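You operate a simulated robot arm through the tools that you are given. There is no shell and no other tool. Be economical: measure what you need, move in short steps, check, and stop when the job is done.

Carry out the task below with a simulated robot arm. There is one attempt and no reset: what you move stays moved.

Task
Serve the card's cereal with milk in the bowl on the green mat.
Fine: a fair helping, a good splash of milk; box and carton go back; the bowl stays on its mat, the other box and the other bowls stay as they are.

The check looks at the end state, three seconds after you hand in, the way a careful person would. Anything else that was tipped, shoved, dropped, spilled or broken makes it a failure.

Robot
A 7-joint arm with a two-finger parallel gripper, fixed in place. Base frame: the origin is at the foot of the arm, x ahead of it, y to its left, z up; the work surface is at about z = 75. Readings come in cm, degrees, newtons and seconds.
With the tool pointing down near the work surface it reaches from about 34 to 78 cm from the base axis. Its first joint turns from -166.0 to 166.0 degrees. Payload 3.91 kg.
The tool frame sits at the grasp point between the pads (the TCP): z along the fingers, y along the line on which they close. The tips reach 3 cm beyond it. The gripper opens to 11 cm. The fingers are 2 cm wide and 1 cm thick; the gripper's body (4.8 by 11.2 cm) begins 5.5 cm behind the TCP.
Orientation is told as [roll, pitch, yaw] about the base's x, y, z axes, in that order, counted from this pose: with the fingers straight down and closing along the base's y, the tool's x points along the base's -x, its y along +y and its z along -z.

Tools
- The arm moves only by the tool nudge_tool. Its argument "rows" is a list of rows, each a list of 3 entries, a list of its own where there are three numbers: the shift along the base's x, y, z in mm, then the turn, a rotation vector about the base's x, y, z in degrees, then the finger opening in mm, from 0 to 110. In form: [[[dx, dy, dz], [ax, ay, az], claw], ...]. A call has 1 to 10 rows; each row is the pose to reach, as a shift and turn from the pose commanded when the call began. A row lasts 0.2 s, in which the tool goes at most 5 cm and 8.6 degrees; a call with a longer step from one row to the next is refused whole, and so is a gripper value outside its range. A pose out of reach is approached as far as the arm can. The call stops where the force on the tool passes 40 N (or 10 N more than at its start, if that is more) or the arm is blocked; 0.2 s more then pass. The fingers move at their own pace (about 15.3 cm/s each) and stop on an object; they squeeze with about 37 N. The grip force told is the motor's: it shows also when the fingers shut on nothing. Time passes only in rows, and 0.2 s behind the last, so rows that repeat a pose let the fingers close. The reply holds the time, the measured pose of the TCP, the force on the tool along the base axes, the opening and the grip force, in the units named above and with some noise.
- Cameras (640 x 400 px; columns grow to the right, rows downward): "scene" is fixed at [21.86, -64.95, 150.57]; the picture's right is [0.93, -0.38, 0.00], its down [-0.22, -0.55, -0.81] and it looks along [0.30, 0.75, -0.59] (base axes); focal length 345 px, centre (320, 200). "wrist" rides on the gripper at [7.7, 0.7, -11.4] in the tool frame; the picture's right is [-0.09, 1.00, 0.00], its down [-0.80, -0.07, -0.59] and it looks along [-0.59, -0.05, 0.80] (tool axes); focal length 270 px, centre (320, 200). There is no depth. A picture from a camera that has moved, and an enlarged one, comes with that camera's place and axes in the base frame and with its lens.
- snapshot(camera): a new picture of that camera. No time passes.
- slide_trunk(by): slides the trunk up (or, below 0, down) by that many cm; the arm rides with it, the base frame stays. It gives what a move gives, with no picture.
- enlarge(camera, box): a new picture of the part [left, top, right, bottom] of that camera's present view, enlarged. No time passes.
- sign_off(): hands the job in; it is judged then, once.

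Go step by step. Nothing tells you positions but the pictures and the camera data: compare them with the known pose of the tool, close in by small moves and look again before you grip or let go. The budget is 120 turns and 84 pictures, counting those below and the enlarged ones. Unless the task says otherwise, let go and move clear before handing in, and close with one line.

The tools are called after "Emit:" by a JSON object that holds its "fn" and its "kwargs". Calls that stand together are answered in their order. nudge_tool: Moves the arm, as the interface text tells. Its arguments: {"type":"object","properties":{"rows":{"type":"array"}},"required":["rows"]} The other tools are called the same way: slide_trunk (by) slides the trunk up or down; snapshot (camera) takes a picture; enlarge (camera, box) takes an enlarged picture of a part of a camera's view; sign_off () hands the job in.

At the start:

```text
time_s: 0.0
position: [36.6, 12.62, 116.22]
tool_rot: [0.0, -0.1, -0.1]
ft_force: [-0.1, -0.3, 1.1]
grip_width: 11.02
grip_force: 0.1
trunk travel left (down, up): [-52.5, 8.5]
```

scene: 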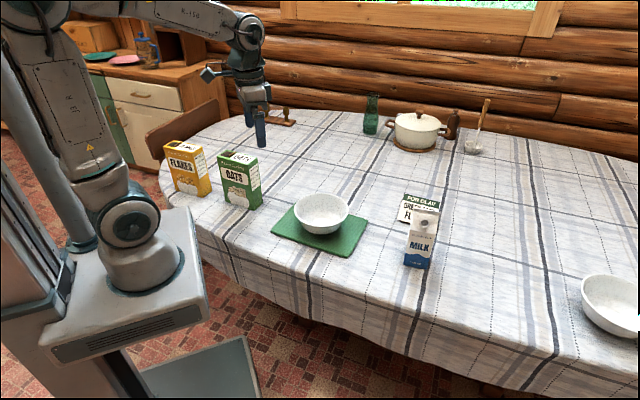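
wrist: 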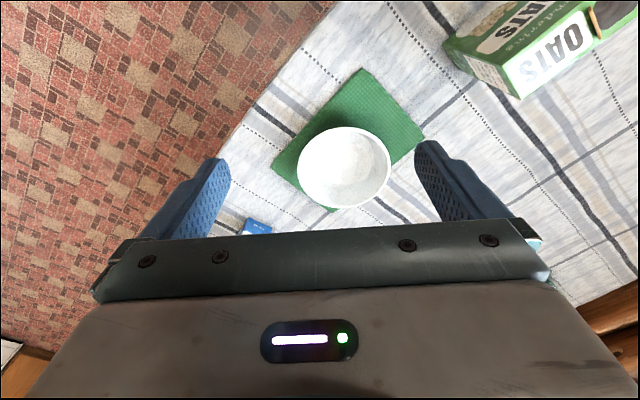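

I see two cereal boxes (flakes, oats), a bowl on a green mat, a milk carton and a card behind it. I'll enlarge the card and the boxes first.

Emit:
{"fn": "enlarge", "kwargs": {"camera": "scene", "box": [380, 180, 460, 280]}}

Emit:
{"fn": "enlarge", "kwargs": {"camera": "scene", "box": [150, 120, 390, 270]}}

```text
4.00 times, centred on (420, 230) of scene
camera zoom: at [21.86, -64.95, 150.57], right [0.93, -0.38, 0.0], down [-0.22, -0.55, -0.81], along [0.3, 0.75, -0.59], focal length 1379 px, centre (-80, 80)
```

zoom: 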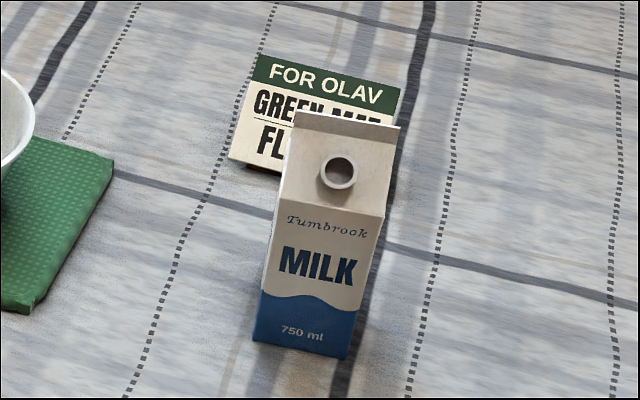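

```text
2.67 times, centred on (270, 195) of scene
camera zoom: at [21.86, -64.95, 150.57], right [0.93, -0.38, 0.0], down [-0.22, -0.55, -0.81], along [0.3, 0.75, -0.59], focal length 920 px, centre (453, 213)
```

zoom: 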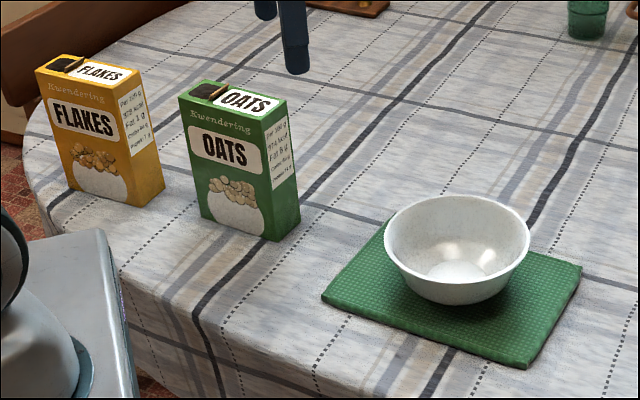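

The card reads "green mat, FL…", so it's the yellow FLAKES box. I take it to be near (17.7, 55.8), about 18 tall, turned around -51°, with its opening at the left end of the top. I'll move above its right half and check with the wrist camera.

Emit:
{"fn": "nudge_tool", "kwargs": {"rows": [[[-17, 41, 10], [0, 0, -5], 110]]}}

Emit:
{"fn": "nudge_tool", "kwargs": {"rows": [[[-17, 41, 0], [0, 0, -5], 110], [[-34, 82, 0], [0, 0, -10], 110], [[-51, 123, 0], [0, 0, -15], 110], [[-68, 164, 0], [0, 0, -20], 110], [[-85, 205, 0], [0, 0, -25], 110], [[-102, 246, 0], [0, 0, -30], 110], [[-119, 287, 0], [0, 0, -36], 110], [[-136, 328, 0], [0, 0, -41], 110], [[-153, 370, 0], [0, 0, -46], 110], [[-156, 371, 0], [0, 0, -46], 110]]}}

Emit:
{"fn": "snapshot", "kwargs": {"camera": "wrist"}}

Emit:
{"fn": "snapshot", "kwargs": {"camera": "scene"}}

```text
time_s: 0.4
position: [34.88, 16.77, 117.24]
tool_rot: [-0.1, -0.1, -5.0]
ft_force: [0.3, -0.1, -0.9]
grip_width: 11.02
grip_force: 0.0
trunk travel left (down, up): [-52.5, 8.5]
```

```text
time_s: 2.6
position: [19.15, 54.02, 117.24]
tool_rot: [0.0, 0.0, -51.1]
ft_force: [0.2, -0.9, -0.1]
grip_width: 10.98
grip_force: 0.0
trunk travel left (down, up): [-52.5, 8.5]
```

```text
79 pictures are left
camera wrist: at [14.9, 60.24, 128.88], right [0.83, 0.56, 0.0], down [0.45, -0.67, 0.59], along [0.33, -0.49, -0.8], focal length 270 px, centre (320, 200)
```

wrist: 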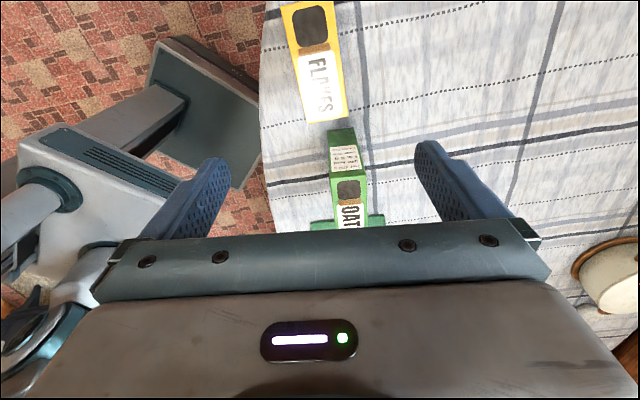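

```text
78 pictures are left
```

scene: 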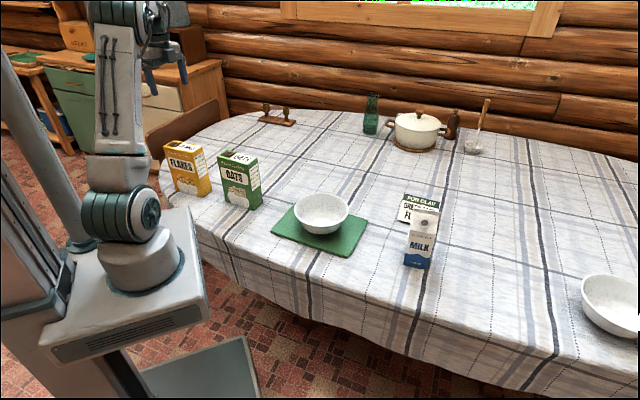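

The box seems turned nearer -45°. I'll enlarge both views to pin its edges and height.

Emit:
{"fn": "enlarge", "kwargs": {"camera": "wrist", "box": [240, 0, 400, 140]}}

Emit:
{"fn": "enlarge", "kwargs": {"camera": "scene", "box": [150, 130, 270, 220]}}

```text
2.86 times, centred on (320, 70) of wrist
camera zoom: at [14.9, 60.24, 128.88], right [0.83, 0.56, 0.0], down [0.45, -0.67, 0.59], along [0.33, -0.49, -0.8], focal length 772 px, centre (320, 571)
```

zoom: 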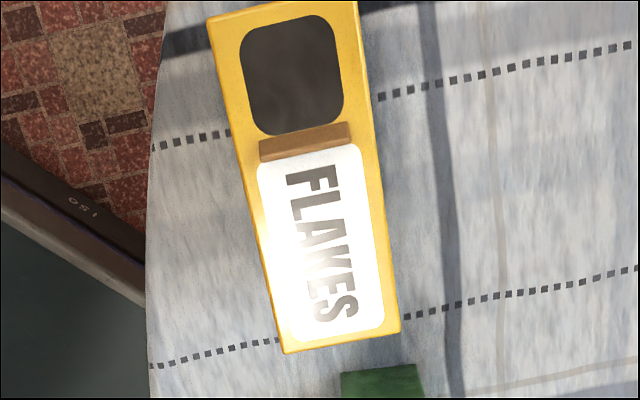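

```text
4.44 times, centred on (210, 175) of scene
camera zoom: at [21.86, -64.95, 150.57], right [0.93, -0.38, 0.0], down [-0.22, -0.55, -0.81], along [0.3, 0.75, -0.59], focal length 1533 px, centre (809, 311)
```

zoom: 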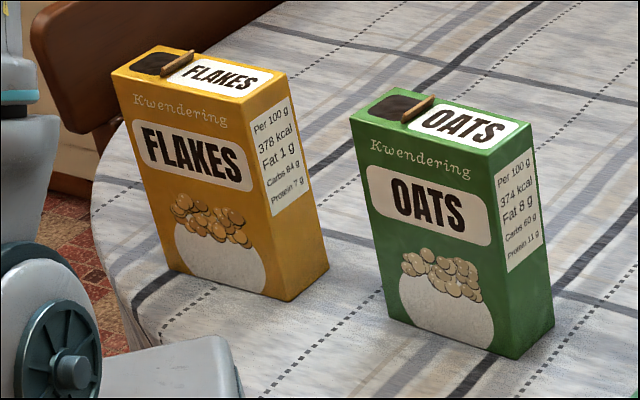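

Box top comes out at z≈94, centre (18.4, 54.8), 13×5.6 cm, yaw -45°. I'll line up over its right half at (20.5, 52.6) and go down to just above the box.

Emit:
{"fn": "nudge_tool", "kwargs": {"rows": [[[13, -14, 0], [0, 0, 6], 110], [[13, -14, -40], [0, 0, 6], 110], [[13, -14, -80], [0, 0, 6], 110], [[13, -14, -120], [0, 0, 6], 110], [[13, -14, -160], [0, 0, 6], 110], [[13, -14, -180], [0, 0, 6], 110]]}}

Emit:
{"fn": "snapshot", "kwargs": {"camera": "wrist"}}

Emit:
{"fn": "enlarge", "kwargs": {"camera": "scene", "box": [110, 80, 270, 220]}}

```text
time_s: 4.0
position: [20.49, 52.75, 99.15]
tool_rot: [0.0, 0.0, -45.0]
ft_force: [-0.2, 0.8, 1.1]
grip_width: 10.99
grip_force: 0.1
trunk travel left (down, up): [-52.5, 8.5]
```

```text
75 pictures are left
camera wrist: at [15.45, 58.49, 110.82], right [0.77, 0.64, 0.0], down [0.52, -0.62, 0.59], along [0.38, -0.46, -0.8], focal length 270 px, centre (320, 200)
```

wrist: 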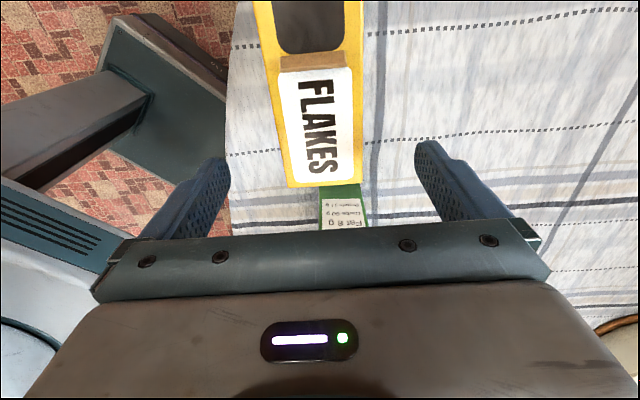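

```text
2.86 times, centred on (190, 150) of scene
camera zoom: at [21.86, -64.95, 150.57], right [0.93, -0.38, 0.0], down [-0.22, -0.55, -0.81], along [0.3, 0.75, -0.59], focal length 985 px, centre (691, 343)
```

zoom: 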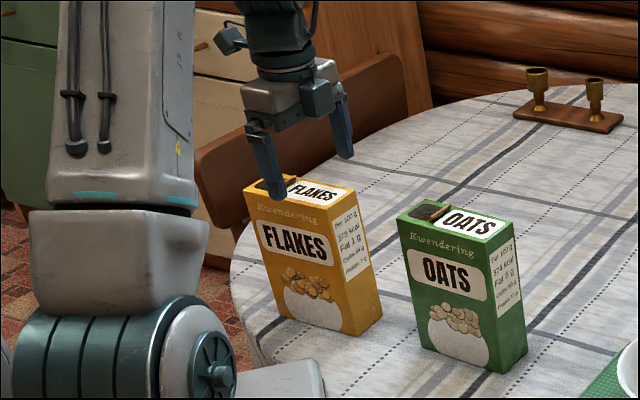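

The box is centred between the fingers. Going down 9.5 cm and closing.

Emit:
{"fn": "nudge_tool", "kwargs": {"rows": [[[0, 0, -40], [0, 0, 0], 110], [[0, 0, -75], [0, 0, 0], 110], [[0, 0, -95], [0, 0, 0], 110], [[0, 0, -95], [0, 0, 0], 80], [[0, 0, -95], [0, 0, 0], 55], [[0, 0, -95], [0, 0, 0], 40], [[0, 0, -95], [0, 0, 0], 40], [[0, 0, -95], [0, 0, 0], 40]]}}

Emit:
{"fn": "enlarge", "kwargs": {"camera": "scene", "box": [110, 80, 270, 220]}}

```text
time_s: 5.8
position: [20.41, 52.37, 89.62]
tool_rot: [0.0, 0.0, -45.0]
ft_force: [1.4, 1.6, 0.8]
grip_width: 5.58
grip_force: 36.2
trunk travel left (down, up): [-52.5, 8.5]
```

```text
2.86 times, centred on (190, 150) of scene
camera zoom: at [21.86, -64.95, 150.57], right [0.93, -0.38, 0.0], down [-0.22, -0.55, -0.81], along [0.3, 0.75, -0.59], focal length 985 px, centre (691, 343)
```

zoom: 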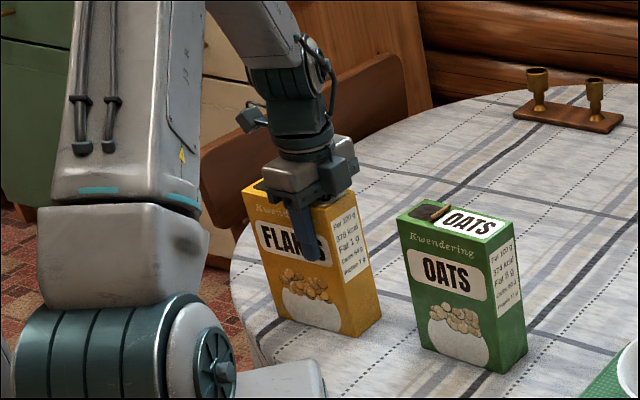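

Box held at 5.6 cm. Lifting straight up 24 cm, clear of the oats box.

Emit:
{"fn": "nudge_tool", "kwargs": {"rows": [[[0, 0, 15], [0, 0, 0], 40], [[0, 0, 45], [0, 0, 0], 40], [[0, 0, 80], [0, 0, 0], 40], [[0, 0, 120], [0, 0, 0], 40], [[0, 0, 160], [0, 0, 0], 40], [[0, 0, 200], [0, 0, 0], 40], [[0, 0, 240], [0, 0, 0], 40]]}}

Emit:
{"fn": "snapshot", "kwargs": {"camera": "scene"}}

```text
time_s: 7.4
position: [20.57, 52.51, 113.82]
tool_rot: [0.0, 0.0, -45.0]
ft_force: [0.2, 0.6, -2.2]
grip_width: 5.56
grip_force: 36.6
trunk travel left (down, up): [-52.5, 8.5]
```

```text
72 pictures are left
```

scene: 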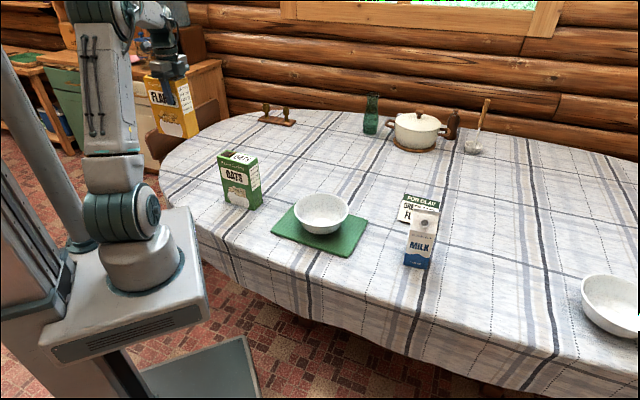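

Lifted cleanly. Carrying the box over the bowl, turning it so the open end faces the robot.

Emit:
{"fn": "nudge_tool", "kwargs": {"rows": [[[32, -29, 0], [0, 0, 5.2], 40], [[64, -58, 0], [0, 0, 10.4], 40], [[96, -87, 0], [0, 0, 15.6], 40], [[128, -116, 0], [0, 0, 20.8], 40], [[160, -145, 0], [0, 0, 26], 40], [[192, -174, 0], [0, 0, 31.2], 40], [[224, -203, 0], [0, 0, 36.4], 40], [[256, -232, 0], [0, 0, 41.6], 40], [[288, -261, 0], [0, 0, 46.8], 40], [[320, -290, 0], [0, 0, 52], 40]]}}

Emit:
{"fn": "nudge_tool", "kwargs": {"rows": [[[32, -27, 0], [0, 0, 5], 40], [[63, -55, 0], [0, 0, 10], 40]]}}

Emit:
{"fn": "snapshot", "kwargs": {"camera": "scene"}}

Emit:
{"fn": "snapshot", "kwargs": {"camera": "wrist"}}

```text
time_s: 9.6
position: [52.76, 23.32, 113.62]
tool_rot: [0.0, 0.0, 7.2]
ft_force: [-0.5, 0.2, -2.0]
grip_width: 5.57
grip_force: 36.9
trunk travel left (down, up): [-52.5, 8.5]
```

```text
time_s: 10.2
position: [59.13, 17.78, 113.57]
tool_rot: [-0.1, 0.1, 17.0]
ft_force: [0.3, -0.1, -1.9]
grip_width: 5.57
grip_force: 36.9
trunk travel left (down, up): [-52.5, 8.5]
```

```text
71 pictures are left
```

scene: 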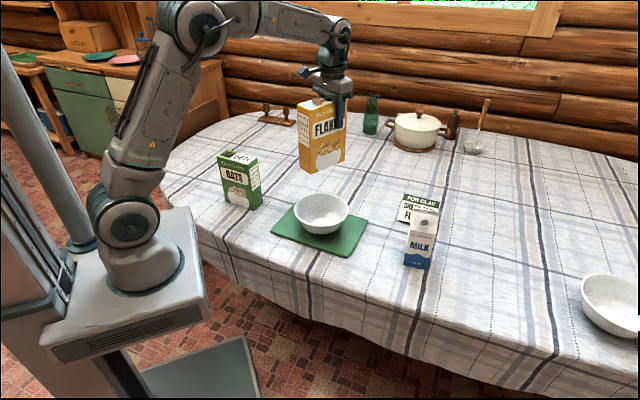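

```text
70 pictures are left
camera wrist: at [51.53, 16.1, 125.27], right [-0.21, 0.98, 0.0], down [0.79, 0.17, 0.59], along [0.58, 0.12, -0.8], focal length 270 px, centre (320, 200)
```

wrist: 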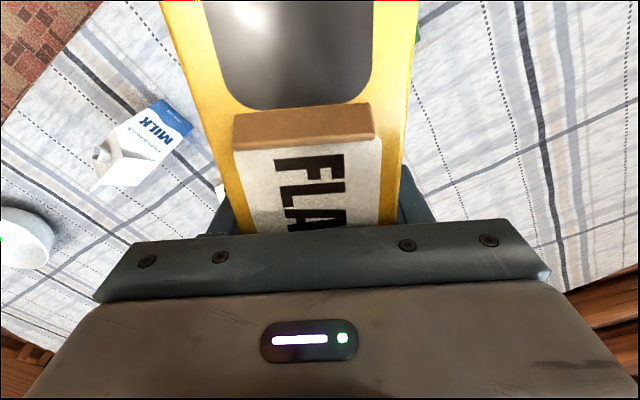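

The open end faces the robot and the bowl centre is about (55.2, 16.4). I'll tilt the box in place, 56° first, lowering slightly.

Emit:
{"fn": "nudge_tool", "kwargs": {"rows": [[[0, 0, 0], [2.34, -7.65, 0], 40], [[0, 0, -10], [4.68, -15.3, 0], 40], [[0, 0, -20], [7.0, -22.95, 0], 40], [[0, 0, -30], [9.36, -30.6, 0], 40], [[0, 0, -40], [11.7, -38.25, 0], 40], [[0, 0, -50], [14.0, -45.9, 0], 40], [[0, 0, -60], [16.4, -53.55, 0], 40]]}}

Emit:
{"fn": "snapshot", "kwargs": {"camera": "scene"}}

Emit:
{"fn": "snapshot", "kwargs": {"camera": "wrist"}}

```text
time_s: 11.8
position: [58.73, 17.93, 107.61]
tool_rot: [0.1, -56.0, 16.9]
ft_force: [-0.7, -1.2, -2.4]
grip_width: 5.58
grip_force: 36.9
trunk travel left (down, up): [-52.5, 8.5]
```

```text
69 pictures are left
```

scene: 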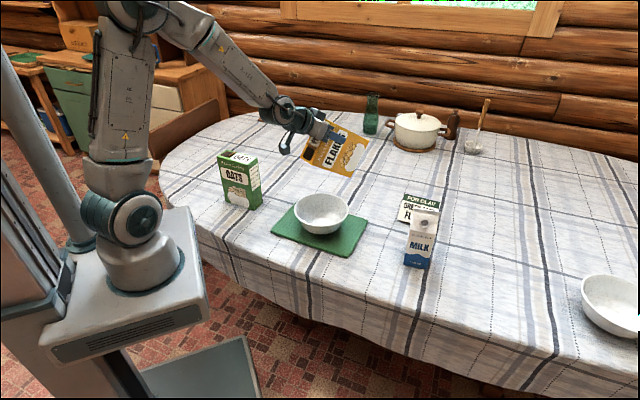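

```text
68 pictures are left
camera wrist: at [45.35, 14.43, 107.86], right [-0.24, 0.97, 0.07], down [-0.02, -0.08, 1.0], along [0.97, 0.24, 0.04], focal length 270 px, centre (320, 200)
```

wrist: 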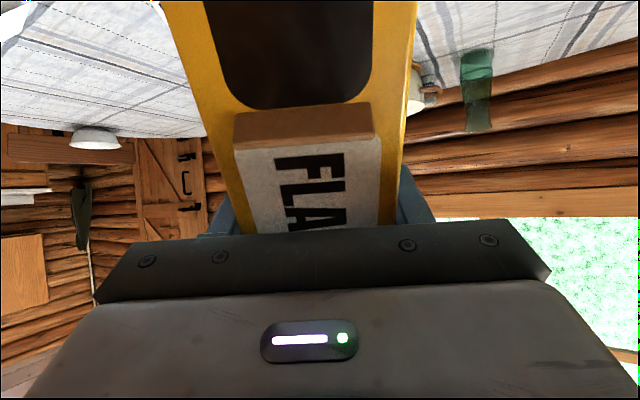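

No cereal yet and the grip is steady. Tilting to about 80° and lowering.

Emit:
{"fn": "nudge_tool", "kwargs": {"rows": [[[0, 0, -10], [2.34, -7.65, 0], 40], [[0, 0, -20], [4.68, -15.3, 0], 40], [[0, 0, -35], [7.0, -22.95, 0], 40], [[0, 0, -50], [7.0, -22.95, 0], 40]]}}

Emit:
{"fn": "enlarge", "kwargs": {"camera": "scene", "box": [240, 90, 400, 260]}}

Emit:
{"fn": "enlarge", "kwargs": {"camera": "wrist", "box": [160, 0, 480, 200]}}

```text
time_s: 12.8
position: [58.93, 17.95, 102.79]
tool_rot: [-0.2, -80.0, 17.2]
ft_force: [0.0, 0.7, -2.3]
grip_width: 5.59
grip_force: 37.1
trunk travel left (down, up): [-52.5, 8.5]
```

```text
2.35 times, centred on (320, 175) of scene
camera zoom: at [21.86, -64.95, 150.57], right [0.93, -0.38, 0.0], down [-0.22, -0.55, -0.81], along [0.3, 0.75, -0.59], focal length 811 px, centre (320, 259)
```

zoom: 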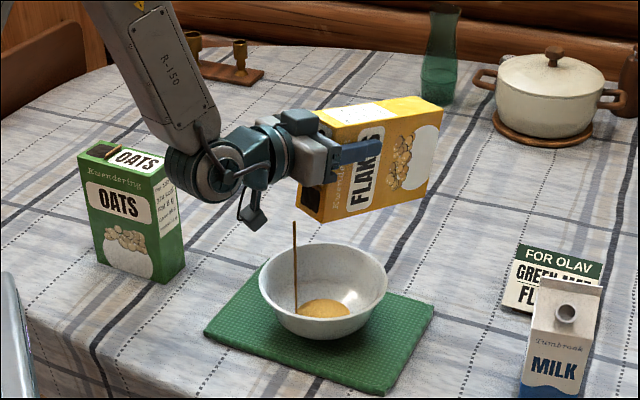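

```text
2.00 times, centred on (320, 100) of wrist
camera zoom: at [46.72, 14.81, 97.28], right [-0.28, 0.96, 0.09], down [-0.41, -0.2, 0.89], along [0.87, 0.21, 0.44], focal length 541 px, centre (320, 400)
```

zoom: 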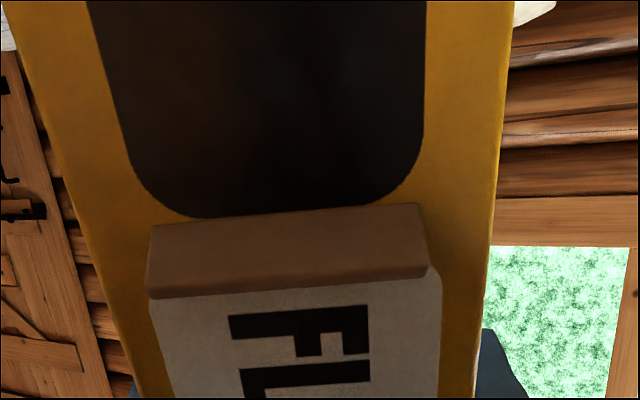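

Flakes are already streaming into the bowl, slightly to the near side. I'll shift 2 cm outward while it flows, then look.

Emit:
{"fn": "nudge_tool", "kwargs": {"rows": [[[10, 3, 0], [0, 0, 0], 40], [[20, 6, 0], [0, 0, 0], 40]]}}

Emit:
{"fn": "enlarge", "kwargs": {"camera": "scene", "box": [240, 90, 400, 260]}}

```text
time_s: 13.4
position: [60.97, 18.5, 102.76]
tool_rot: [0.0, -80.0, 16.9]
ft_force: [0.9, 0.3, -1.6]
grip_width: 5.57
grip_force: 37.4
trunk travel left (down, up): [-52.5, 8.5]
```

```text
2.35 times, centred on (320, 175) of scene
camera zoom: at [21.86, -64.95, 150.57], right [0.93, -0.38, 0.0], down [-0.22, -0.55, -0.81], along [0.3, 0.75, -0.59], focal length 811 px, centre (320, 259)
```

zoom: 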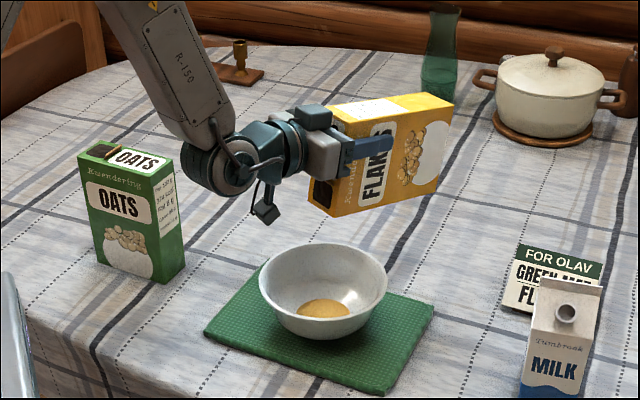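

The flow stopped at this tilt with a small heap in the bowl; more is needed. Tilting 6° further and waiting.

Emit:
{"fn": "nudge_tool", "kwargs": {"rows": [[[0, 0, 0], [0.88, -2.87, 0], 40], [[0, 0, 0], [1.75, -5.74, 0], 40], [[0, 0, 0], [1.75, -5.74, 0], 40], [[0, 0, 0], [1.75, -5.74, 0], 40]]}}

Emit:
{"fn": "enlarge", "kwargs": {"camera": "scene", "box": [240, 90, 400, 260]}}

```text
time_s: 14.4
position: [60.84, 18.54, 102.7]
tool_rot: [-0.2, -86.0, 17.1]
ft_force: [0.1, 0.2, -1.9]
grip_width: 5.59
grip_force: 37.4
trunk travel left (down, up): [-52.5, 8.5]
```

```text
2.35 times, centred on (320, 175) of scene
camera zoom: at [21.86, -64.95, 150.57], right [0.93, -0.38, 0.0], down [-0.22, -0.55, -0.81], along [0.3, 0.75, -0.59], focal length 811 px, centre (320, 259)
```

zoom: 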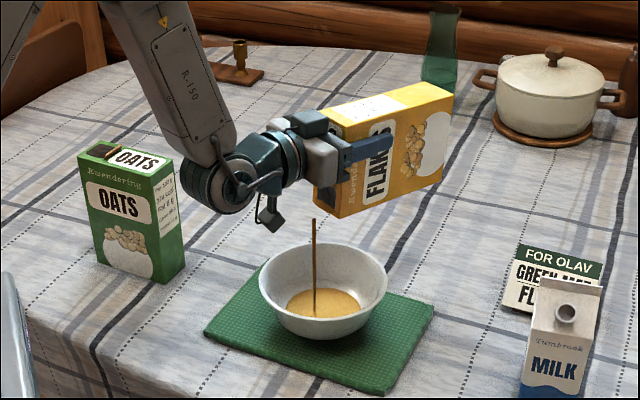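

Flowing nicely into the centre. Holding briefly.

Emit:
{"fn": "nudge_tool", "kwargs": {"rows": [[[0, 0, 0], [0, 0, 0], 40], [[0, 0, 0], [0, 0, 0], 40], [[0, 0, 0], [0, 0, 0], 40]]}}

Emit:
{"fn": "enlarge", "kwargs": {"camera": "scene", "box": [240, 90, 400, 260]}}

```text
time_s: 15.2
position: [60.89, 18.54, 102.76]
tool_rot: [-0.3, -86.0, 17.1]
ft_force: [0.5, -0.5, -1.0]
grip_width: 5.55
grip_force: 37.2
trunk travel left (down, up): [-52.5, 8.5]
```

```text
2.35 times, centred on (320, 175) of scene
camera zoom: at [21.86, -64.95, 150.57], right [0.93, -0.38, 0.0], down [-0.22, -0.55, -0.81], along [0.3, 0.75, -0.59], focal length 811 px, centre (320, 259)
```

zoom: 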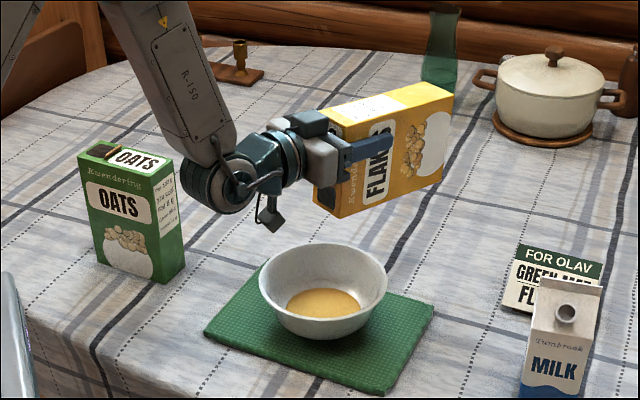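

The flow stopped; the helping is still modest. One more small tilt of 5°.

Emit:
{"fn": "nudge_tool", "kwargs": {"rows": [[[0, 0, 0], [0.73, -2.4, 0], 40], [[0, 0, 0], [1.46, -4.8, 0], 40], [[0, 0, 0], [1.46, -4.8, 0], 40], [[0, 0, 0], [1.46, -4.8, 0], 40], [[0, 0, 0], [1.46, -4.8, 0], 40]]}}

Emit:
{"fn": "enlarge", "kwargs": {"camera": "scene", "box": [260, 130, 390, 260]}}

```text
time_s: 16.4
position: [60.84, 18.54, 102.74]
tool_rot: [-178.5, -89.0, -164.5]
ft_force: [0.3, -1.1, -1.9]
grip_width: 5.57
grip_force: 36.8
trunk travel left (down, up): [-52.5, 8.5]
```

```text
3.08 times, centred on (325, 195) of scene
camera zoom: at [21.86, -64.95, 150.57], right [0.93, -0.38, 0.0], down [-0.22, -0.55, -0.81], along [0.3, 0.75, -0.59], focal length 1061 px, centre (305, 215)
```

zoom: 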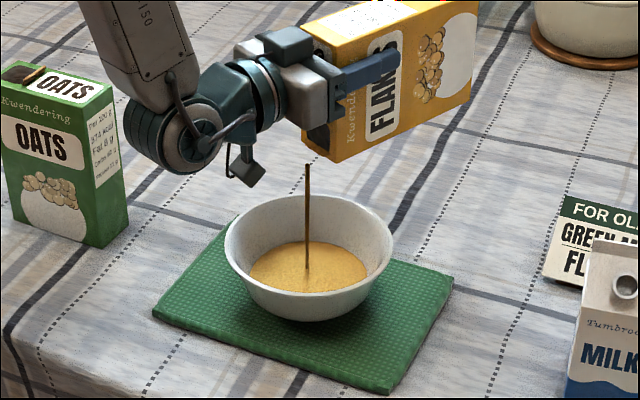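

A fair helping is in the bowl now. Tilting the box back upright and raising it.

Emit:
{"fn": "nudge_tool", "kwargs": {"rows": [[[0, 0, 0], [-2.48, 8.13, 0], 40], [[0, 0, 5], [-4.96, 16.26, 0], 40], [[0, 0, 15], [-7.44, 24.39, 0], 40], [[0, 0, 25], [-9.92, 32.52, 0], 40], [[0, 0, 35], [-12.4, 40.65, 0], 40], [[0, 0, 50], [-14.88, 48.78, 0], 40], [[0, 0, 65], [-17.36, 56.91, 0], 40], [[0, 0, 80], [-19.84, 65.04, 0], 40], [[0, 0, 95], [-22.32, 73.17, 0], 40], [[0, 0, 110], [-24.8, 81.3, 0], 40]]}}

Emit:
{"fn": "snapshot", "kwargs": {"camera": "scene"}}

```text
time_s: 18.6
position: [60.95, 18.68, 113.81]
tool_rot: [0.2, -5.9, 17.0]
ft_force: [-0.3, -0.2, -1.9]
grip_width: 5.59
grip_force: 37.2
trunk travel left (down, up): [-52.5, 8.5]
```

```text
61 pictures are left
```

scene: 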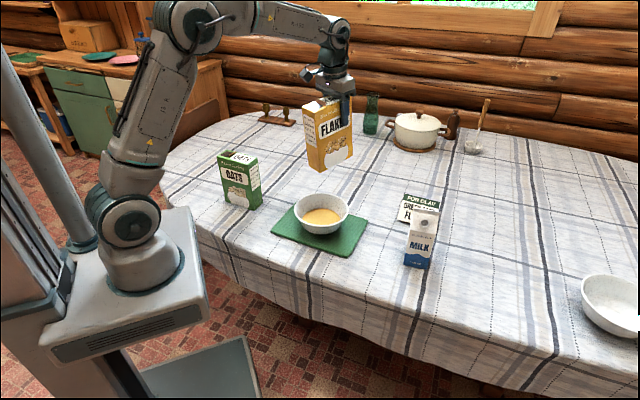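

Nothing spilled. Levelling the box and carrying it back above its place.

Emit:
{"fn": "nudge_tool", "kwargs": {"rows": [[[0, 0, 5], [-1.72, 5.64, 0], 40]]}}

Emit:
{"fn": "nudge_tool", "kwargs": {"rows": [[[-34, 28, 0], [0, 0, -5.2], 40], [[-68, 56, 0], [0, 0, -10.4], 40], [[-102, 85, 0], [0, 0, -15.6], 40], [[-136, 113, 0], [0, 0, -20.8], 40], [[-170, 141, 0], [0, 0, -26], 40], [[-204, 169, 0], [0, 0, -31.2], 40], [[-238, 198, 0], [0, 0, -36.4], 40], [[-272, 226, 0], [0, 0, -41.6], 40], [[-306, 254, 0], [0, 0, -46.8], 40], [[-340, 282, 0], [0, 0, -52], 40]]}}

Emit:
{"fn": "nudge_tool", "kwargs": {"rows": [[[-32, 28, 0], [0, 0, -5], 40], [[-65, 56, 0], [0, 0, -10], 40], [[-65, 56, 0], [0, 0, -10], 40]]}}

```text
time_s: 19.0
position: [60.98, 18.49, 114.2]
tool_rot: [0.0, 0.0, 16.9]
ft_force: [-0.5, 0.4, -1.9]
grip_width: 5.53
grip_force: 37.5
trunk travel left (down, up): [-52.5, 8.5]
```

```text
time_s: 21.2
position: [27.05, 47.21, 114.39]
tool_rot: [0.0, -0.2, -35.0]
ft_force: [-0.1, -0.7, -1.4]
grip_width: 5.54
grip_force: 37.2
trunk travel left (down, up): [-52.5, 8.5]
```

```text
time_s: 22.0
position: [20.43, 52.17, 114.66]
tool_rot: [0.1, -0.1, -45.1]
ft_force: [-0.3, 0.6, -0.8]
grip_width: 5.58
grip_force: 36.9
trunk travel left (down, up): [-52.5, 8.5]
```

Lowering until just above the table, then checking.

Emit:
{"fn": "nudge_tool", "kwargs": {"rows": [[[0, 3, -45], [0, 0, 0], 40], [[0, 3, -90], [0, 0, 0], 40], [[0, 3, -135], [0, 0, 0], 40], [[0, 3, -180], [0, 0, 0], 40], [[0, 3, -215], [0, 0, 0], 40], [[0, 3, -235], [0, 0, 0], 40], [[0, 3, -235], [0, 0, 0], 40]]}}

Emit:
{"fn": "enlarge", "kwargs": {"camera": "scene", "box": [150, 130, 270, 220]}}

```text
time_s: 23.6
position: [20.34, 52.83, 90.71]
tool_rot: [0.0, -0.1, -45.0]
ft_force: [0.1, 0.2, -1.3]
grip_width: 5.57
grip_force: 37.0
trunk travel left (down, up): [-52.5, 8.5]
```

```text
4.44 times, centred on (210, 175) of scene
camera zoom: at [21.86, -64.95, 150.57], right [0.93, -0.38, 0.0], down [-0.22, -0.55, -0.81], along [0.3, 0.75, -0.59], focal length 1533 px, centre (809, 311)
```

zoom: 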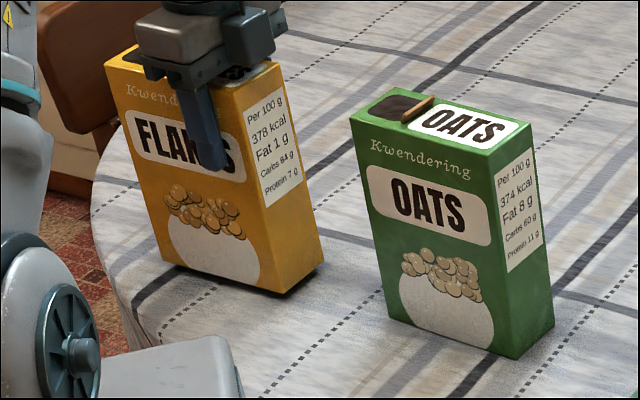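

Nearly in the original spot, about 1 cm above the table. Lowering the last bit gently, then releasing.

Emit:
{"fn": "nudge_tool", "kwargs": {"rows": [[[1, -1, -5], [0, 0, 0], 40], [[1, -1, -8], [0, 0, 0], 40], [[1, -1, -10], [0, 0, 0], 40], [[1, -1, -11], [0, 0, 0], 40], [[1, -1, -11], [0, 0, 0], 40]]}}

Emit:
{"fn": "enlarge", "kwargs": {"camera": "scene", "box": [150, 130, 270, 220]}}

```text
time_s: 24.8
position: [20.4, 52.54, 89.91]
tool_rot: [0.2, 0.0, -45.0]
ft_force: [-1.0, -2.4, 14.8]
grip_width: 5.58
grip_force: 37.7
trunk travel left (down, up): [-52.5, 8.5]
```

```text
4.44 times, centred on (210, 175) of scene
camera zoom: at [21.86, -64.95, 150.57], right [0.93, -0.38, 0.0], down [-0.22, -0.55, -0.81], along [0.3, 0.75, -0.59], focal length 1533 px, centre (809, 311)
```

zoom: 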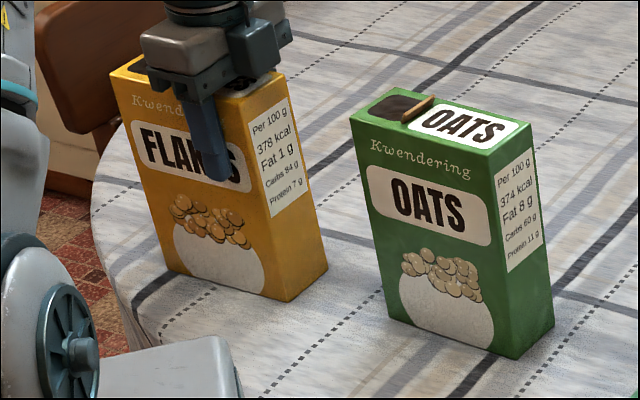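

It stands on the table in its original place. Opening and lifting clear.

Emit:
{"fn": "nudge_tool", "kwargs": {"rows": [[[0, 0, 1], [0, 0, 0], 60], [[0, 0, 1], [0, 0, 0], 85], [[0, 0, 1], [0, 0, 0], 110], [[0, 0, 1], [0, 0, 0], 110], [[0, 0, 40], [0, 0, 0], 110], [[0, 0, 85], [0, 0, 0], 110], [[0, 0, 130], [0, 0, 0], 110], [[0, 0, 175], [0, 0, 0], 110], [[0, 0, 220], [0, 0, 0], 110], [[0, 0, 260], [0, 0, 0], 110]]}}

Emit:
{"fn": "snapshot", "kwargs": {"camera": "scene"}}

```text
time_s: 27.0
position: [20.63, 52.52, 115.85]
tool_rot: [0.0, -0.2, -45.0]
ft_force: [0.2, 0.1, 0.4]
grip_width: 10.99
grip_force: 0.0
trunk travel left (down, up): [-52.5, 8.5]
```

```text
58 pictures are left
```

scene: 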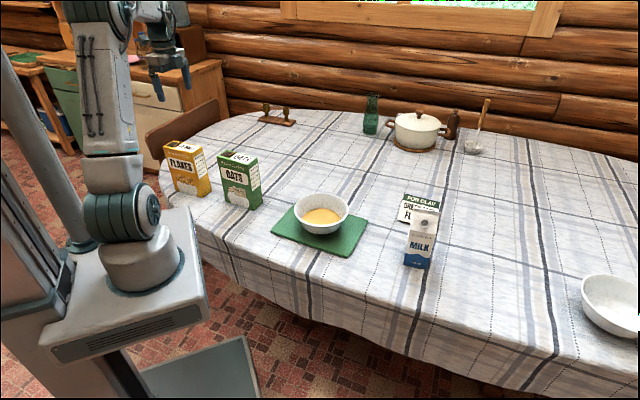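

Box is back, upright. Now I'll move to where the wrist camera can see the milk carton.

Emit:
{"fn": "nudge_tool", "kwargs": {"rows": [[[25, -36, 0], [0, 0, 0.5], 110], [[50, -72, 0], [0, 0, 1], 110], [[75, -108, 0], [0, 0, 1.5], 110], [[100, -145, 0], [0, 0, 2], 110], [[125, -181, 0], [0, 0, 2.5], 110], [[150, -217, 0], [0, 0, 3], 110], [[175, -253, 0], [0, 0, 3.5], 110], [[200, -290, 0], [0, 0, 4], 110], [[225, -326, 0], [0, 0, 4.5], 110], [[250, -362, 0], [0, 0, 5], 110]]}}

Emit:
{"fn": "nudge_tool", "kwargs": {"rows": [[[25, -36, 0], [0, 0, 0], 110], [[50, -72, 0], [0, 0, 0], 110], [[64, -103, 0], [0, 0, 0], 110], [[64, -103, 0], [0, 0, 0], 110]]}}

Emit:
{"fn": "snapshot", "kwargs": {"camera": "wrist"}}

Emit:
{"fn": "enlarge", "kwargs": {"camera": "scene", "box": [380, 180, 460, 280]}}

```text
time_s: 29.2
position: [45.63, 16.25, 115.37]
tool_rot: [0.0, -0.1, -40.1]
ft_force: [-0.5, -0.8, 0.6]
grip_width: 11.0
grip_force: 0.0
trunk travel left (down, up): [-52.5, 8.5]
```

```text
time_s: 30.2
position: [52.0, 6.61, 115.3]
tool_rot: [0.1, -0.1, -40.0]
ft_force: [0.6, 0.3, 1.3]
grip_width: 11.0
grip_force: 0.1
trunk travel left (down, up): [-52.5, 8.5]
```

```text
57 pictures are left
camera wrist: at [46.45, 11.88, 126.99], right [0.71, 0.71, 0.0], down [0.57, -0.57, 0.6], along [0.42, -0.42, -0.8], focal length 270 px, centre (320, 200)
```

wrist: 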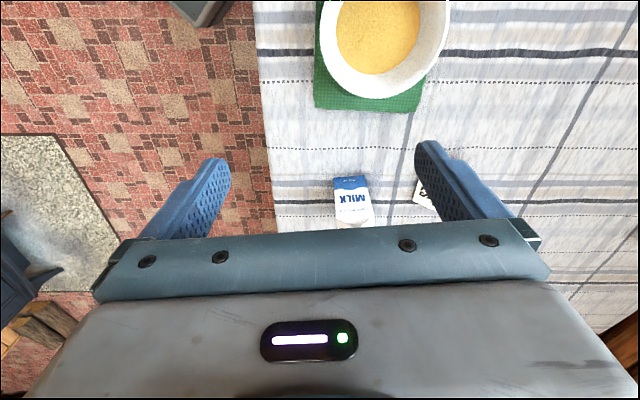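

```text
4.00 times, centred on (420, 230) of scene
camera zoom: at [21.86, -64.95, 150.57], right [0.93, -0.38, 0.0], down [-0.22, -0.55, -0.81], along [0.3, 0.75, -0.59], focal length 1379 px, centre (-80, 80)
```

zoom: 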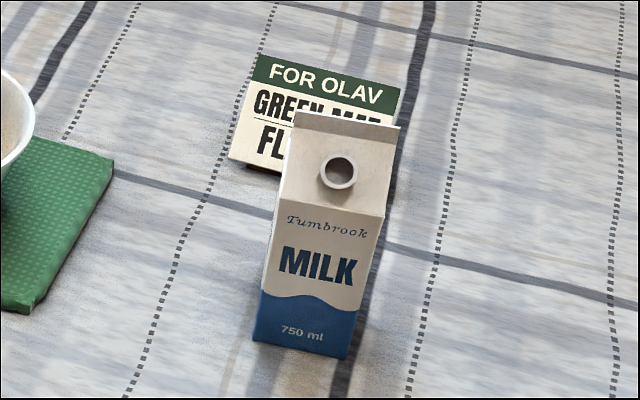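

The carton is at about (76.1, -8.2), 7×7 cm, shoulder at z≈88, with the spout on the side facing the scene camera. I'll tilt the tool to 60° heading along -40° and hover above and behind it.

Emit:
{"fn": "nudge_tool", "kwargs": {"rows": [[[28, -17, 0], [-4.82, -5.75, 0], 110], [[56, -34, 0], [-9.64, -11.5, 0], 110], [[84, -51, 0], [-14.46, -17.25, 0], 110], [[112, -67, 0], [-19.3, -23, 0], 110], [[140, -84, 0], [-24.1, -28.7, 0], 110], [[168, -101, -20], [-28.9, -34.5, 0], 110], [[197, -118, -45], [-33.7, -40.2, 0], 110], [[225, -135, -70], [-38.6, -46, 0], 110], [[225, -135, -70], [-38.6, -46, 0], 110]]}}

Emit:
{"fn": "snapshot", "kwargs": {"camera": "scene"}}

Emit:
{"fn": "snapshot", "kwargs": {"camera": "wrist"}}

```text
time_s: 32.2
position: [74.27, -7.93, 108.44]
tool_rot: [0.2, -60.1, -40.1]
ft_force: [-0.3, 1.1, 0.2]
grip_width: 11.01
grip_force: 0.1
trunk travel left (down, up): [-52.5, 8.5]
```

```text
55 pictures are left
```

scene: 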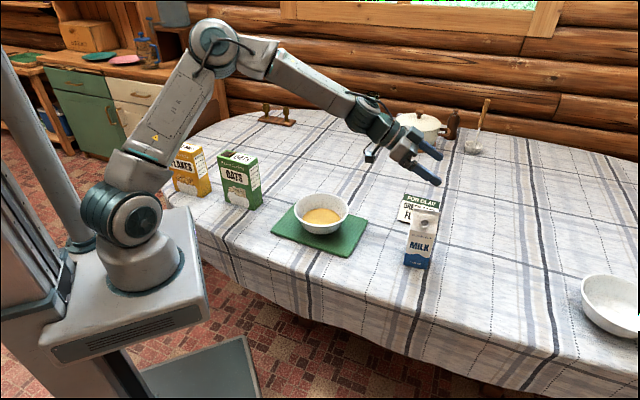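

```text
54 pictures are left
camera wrist: at [64.16, 1.26, 107.67], right [0.67, 0.74, 0.08], down [-0.14, 0.02, 0.99], along [0.73, -0.68, 0.11], focal length 270 px, centre (320, 200)
```

wrist: 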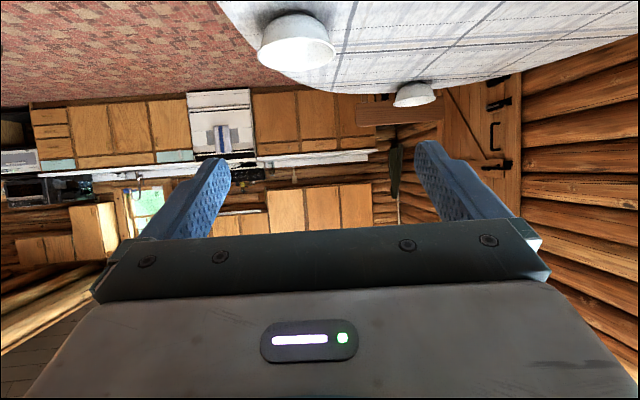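

Hovering well. I'll descend to just above the ridge and check alignment.

Emit:
{"fn": "nudge_tool", "kwargs": {"rows": [[[0, 0, -40], [0, 0, 0], 110], [[0, 0, -80], [0, 0, 0], 110], [[0, 0, -105], [0, 0, 0], 110], [[0, 0, -105], [0, 0, 0], 110]]}}

Emit:
{"fn": "enlarge", "kwargs": {"camera": "scene", "box": [330, 130, 490, 280]}}

Emit:
{"fn": "snapshot", "kwargs": {"camera": "wrist"}}

```text
time_s: 33.2
position: [74.3, -7.03, 98.15]
tool_rot: [0.1, -60.2, -40.0]
ft_force: [-0.2, 0.6, 0.3]
grip_width: 11.02
grip_force: 0.0
trunk travel left (down, up): [-52.5, 8.5]
```

```text
2.67 times, centred on (410, 205) of scene
camera zoom: at [21.86, -64.95, 150.57], right [0.93, -0.38, 0.0], down [-0.22, -0.55, -0.81], along [0.3, 0.75, -0.59], focal length 920 px, centre (80, 187)
```

zoom: 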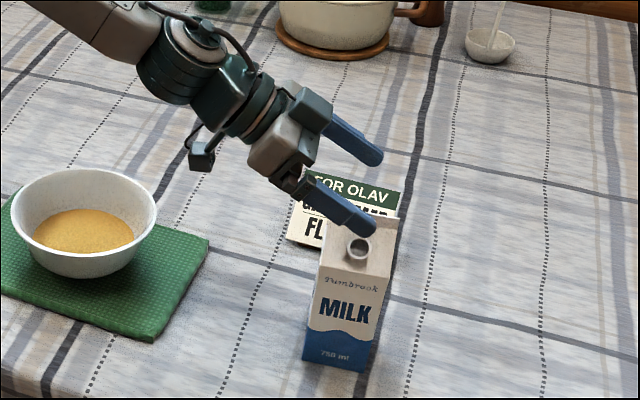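

```text
52 pictures are left
camera wrist: at [64.21, 2.09, 97.32], right [0.67, 0.74, 0.08], down [-0.14, 0.02, 0.99], along [0.73, -0.68, 0.11], focal length 270 px, centre (320, 200)
```

wrist: 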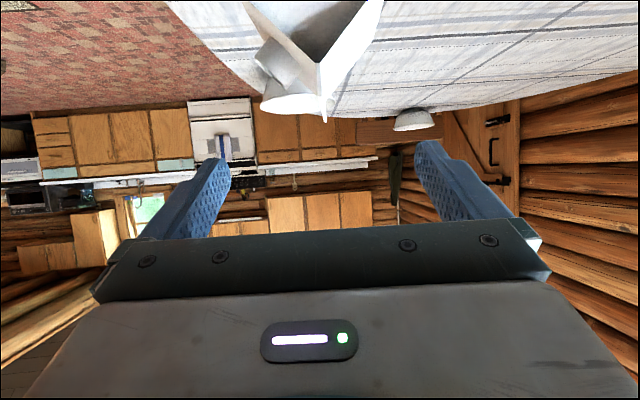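

Aligned within about 3 mm. Descending to z=84 with a tiny lateral correction; the fingers straddle the carton.

Emit:
{"fn": "nudge_tool", "kwargs": {"rows": [[[2, 2, -20], [0, 0, 0], 110], [[2, 2, -50], [0, 0, 0], 110], [[2, 2, -80], [0, 0, 0], 110], [[2, 2, -110], [0, 0, 0], 110], [[2, 2, -135], [0, 0, 0], 110], [[2, 2, -140], [0, 0, 0], 110]]}}

Emit:
{"fn": "enlarge", "kwargs": {"camera": "scene", "box": [330, 130, 490, 280]}}

Emit:
{"fn": "snapshot", "kwargs": {"camera": "wrist"}}

```text
time_s: 34.6
position: [74.56, -6.93, 84.23]
tool_rot: [0.2, -60.2, -40.1]
ft_force: [0.0, 0.5, 0.3]
grip_width: 11.0
grip_force: 0.1
trunk travel left (down, up): [-52.5, 8.5]
```

```text
2.67 times, centred on (410, 205) of scene
camera zoom: at [21.86, -64.95, 150.57], right [0.93, -0.38, 0.0], down [-0.22, -0.55, -0.81], along [0.3, 0.75, -0.59], focal length 920 px, centre (80, 187)
```

zoom: 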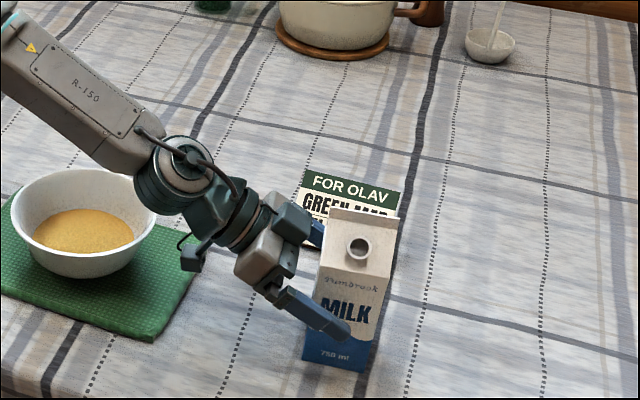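

```text
50 pictures are left
camera wrist: at [64.42, 2.28, 83.35], right [0.67, 0.74, 0.08], down [-0.14, 0.02, 0.99], along [0.73, -0.68, 0.11], focal length 270 px, centre (320, 200)
```

wrist: 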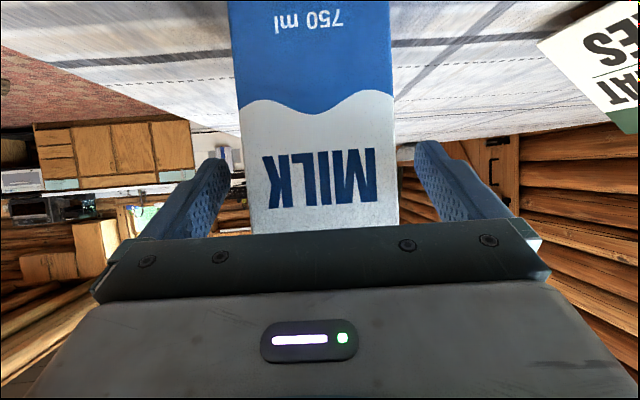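

Well centred (also the card confirms "…KES"). Forward 1 cm, then close.

Emit:
{"fn": "nudge_tool", "kwargs": {"rows": [[[4, -3, 0], [0, 0, 0], 110], [[8, -6, 0], [0, 0, 0], 110], [[8, -6, 0], [0, 0, 0], 85], [[8, -6, 0], [0, 0, 0], 70], [[8, -6, 0], [0, 0, 0], 55], [[8, -6, 0], [0, 0, 0], 55], [[8, -6, 0], [0, 0, 0], 55]]}}

Emit:
{"fn": "enlarge", "kwargs": {"camera": "scene", "box": [330, 130, 490, 280]}}

```text
time_s: 36.2
position: [75.32, -7.61, 84.26]
tool_rot: [0.1, -60.1, -40.0]
ft_force: [2.4, 1.4, -0.5]
grip_width: 6.97
grip_force: 37.0
trunk travel left (down, up): [-52.5, 8.5]
```

```text
2.67 times, centred on (410, 205) of scene
camera zoom: at [21.86, -64.95, 150.57], right [0.93, -0.38, 0.0], down [-0.22, -0.55, -0.81], along [0.3, 0.75, -0.59], focal length 920 px, centre (80, 187)
```

zoom: 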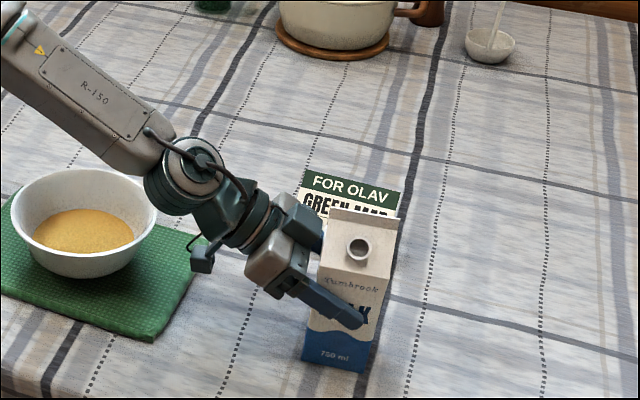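

Carton held at 7.0 cm. Lifting straight up 21 cm.

Emit:
{"fn": "nudge_tool", "kwargs": {"rows": [[[0, 0, 10], [0, 0, 0], 55], [[0, 0, 30], [0, 0, 0], 55], [[0, 0, 60], [0, 0, 0], 55], [[0, 0, 95], [0, 0, 0], 55], [[0, 0, 130], [0, 0, 0], 55], [[0, 0, 165], [0, 0, 0], 55], [[0, 0, 195], [0, 0, 0], 55], [[0, 0, 210], [0, 0, 0], 55], [[0, 0, 210], [0, 0, 0], 55]]}}

Emit:
{"fn": "snapshot", "kwargs": {"camera": "scene"}}

```text
time_s: 38.2
position: [75.28, -7.75, 105.25]
tool_rot: [0.0, -60.0, -40.0]
ft_force: [0.0, -0.8, -5.4]
grip_width: 7.0
grip_force: 37.4
trunk travel left (down, up): [-52.5, 8.5]
```

```text
48 pictures are left
```

scene: 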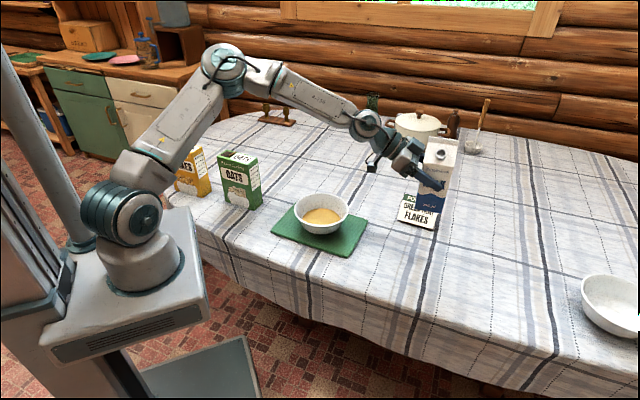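

Lifted cleanly; the card fully reads "GREEN MAT / FLAKES". Carrying the carton to beside the bowl, turning 30°.

Emit:
{"fn": "nudge_tool", "kwargs": {"rows": [[[-19.5, 32, 0], [0, 0, 3], 55], [[-39, 64, 0], [0, 0, 6], 55], [[-58.5, 96, 0], [0, 0, 9], 55], [[-78, 129, 0], [0, 0, 12], 55], [[-97.5, 161, 0], [0, 0, 15], 55], [[-117, 193, 0], [0, 0, 18], 55], [[-136.5, 225, 0], [0, 0, 21], 55], [[-156, 257, 0], [0, 0, 24], 55], [[-175, 289, 0], [0, 0, 27], 55], [[-195, 321, 0], [0, 0, 30], 55]]}}

Emit:
{"fn": "snapshot", "kwargs": {"camera": "scene"}}

```text
time_s: 40.4
position: [56.01, 24.46, 105.03]
tool_rot: [-0.1, -60.2, -9.9]
ft_force: [-0.2, 0.0, -5.0]
grip_width: 6.97
grip_force: 37.1
trunk travel left (down, up): [-52.5, 8.5]
```

```text
47 pictures are left
```

scene: 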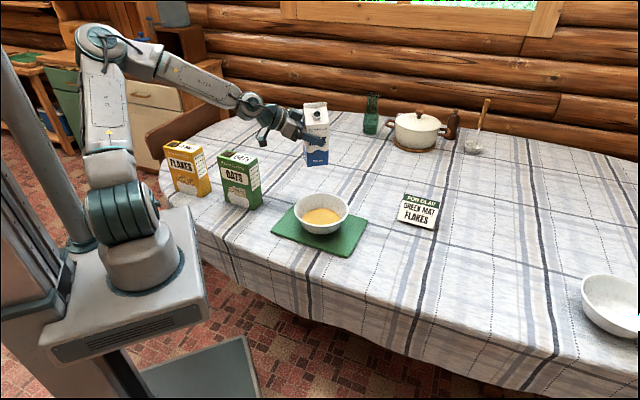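

Starting the pour: rolling 40° toward the bowl while lowering.

Emit:
{"fn": "nudge_tool", "kwargs": {"rows": [[[0, 0, -10], [7.88, -1.39, 0], 55], [[0, 0, -20], [15.76, -2.78, 0], 55], [[0, 0, -30], [23.6, -4.17, 0], 55], [[0, 0, -40], [31.5, -5.56, 0], 55], [[0, 0, -50], [39.4, -6.95, 0], 55]]}}

Emit:
{"fn": "enlarge", "kwargs": {"camera": "scene", "box": [230, 90, 400, 260]}}

```text
time_s: 41.6
position: [55.88, 24.41, 100.04]
tool_rot: [59.5, -41.4, -58.3]
ft_force: [0.2, -0.4, -4.3]
grip_width: 6.98
grip_force: 36.6
trunk travel left (down, up): [-52.5, 8.5]
```

```text
2.35 times, centred on (315, 175) of scene
camera zoom: at [21.86, -64.95, 150.57], right [0.93, -0.38, 0.0], down [-0.22, -0.55, -0.81], along [0.3, 0.75, -0.59], focal length 811 px, centre (332, 259)
```

zoom: 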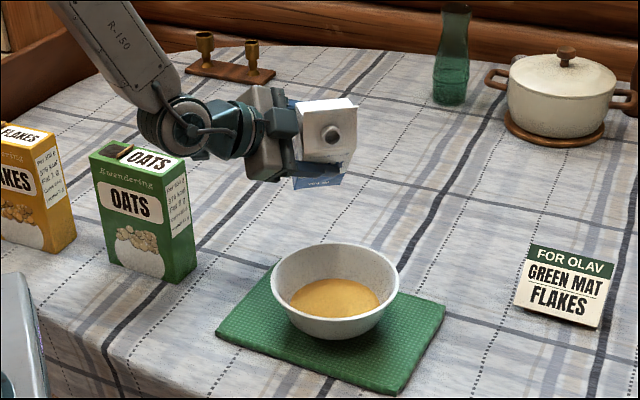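

Spout sits right above the bowl. Rolling on to 56° and lowering a little more.

Emit:
{"fn": "nudge_tool", "kwargs": {"rows": [[[0, 0, -15], [3.94, -0.7, 0], 55], [[0, 0, -30], [7.88, -1.39, 0], 55], [[0, 0, -40], [11.8, -2.08, 0], 55], [[0, 0, -45], [15.76, -2.78, 0], 55]]}}

Emit:
{"fn": "enlarge", "kwargs": {"camera": "scene", "box": [230, 90, 400, 260]}}

```text
time_s: 42.6
position: [56.08, 24.4, 95.57]
tool_rot: [71.6, -28.9, -65.3]
ft_force: [-0.7, 0.0, -6.0]
grip_width: 7.02
grip_force: 36.8
trunk travel left (down, up): [-52.5, 8.5]
```

```text
2.35 times, centred on (315, 175) of scene
camera zoom: at [21.86, -64.95, 150.57], right [0.93, -0.38, 0.0], down [-0.22, -0.55, -0.81], along [0.3, 0.75, -0.59], focal length 811 px, centre (332, 259)
```

zoom: 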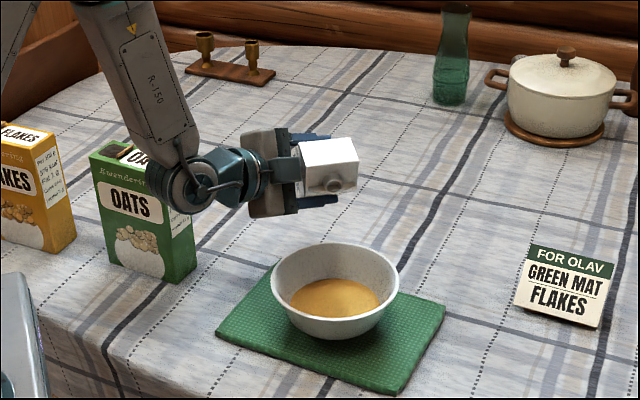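

No milk yet. Rolling 8° further.

Emit:
{"fn": "nudge_tool", "kwargs": {"rows": [[[0, 0, 0], [3.94, -0.7, 0], 55], [[0, 0, 0], [7.88, -1.39, 0], 55]]}}

Emit:
{"fn": "enlarge", "kwargs": {"camera": "scene", "box": [230, 90, 400, 260]}}

```text
time_s: 43.2
position: [56.05, 24.3, 95.59]
tool_rot: [76.4, -22.2, -67.5]
ft_force: [-0.4, -0.1, -5.2]
grip_width: 6.96
grip_force: 36.8
trunk travel left (down, up): [-52.5, 8.5]
```

```text
2.35 times, centred on (315, 175) of scene
camera zoom: at [21.86, -64.95, 150.57], right [0.93, -0.38, 0.0], down [-0.22, -0.55, -0.81], along [0.3, 0.75, -0.59], focal length 811 px, centre (332, 259)
```

zoom: 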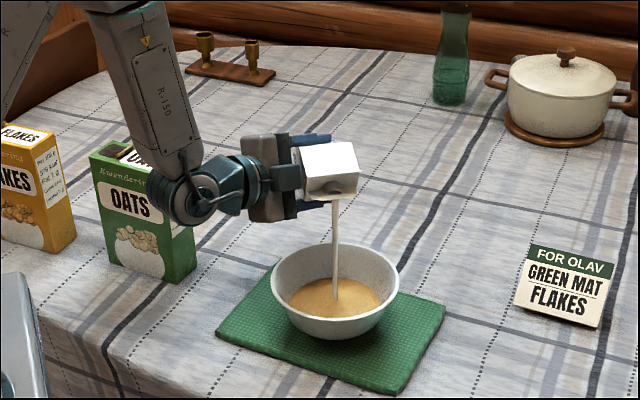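

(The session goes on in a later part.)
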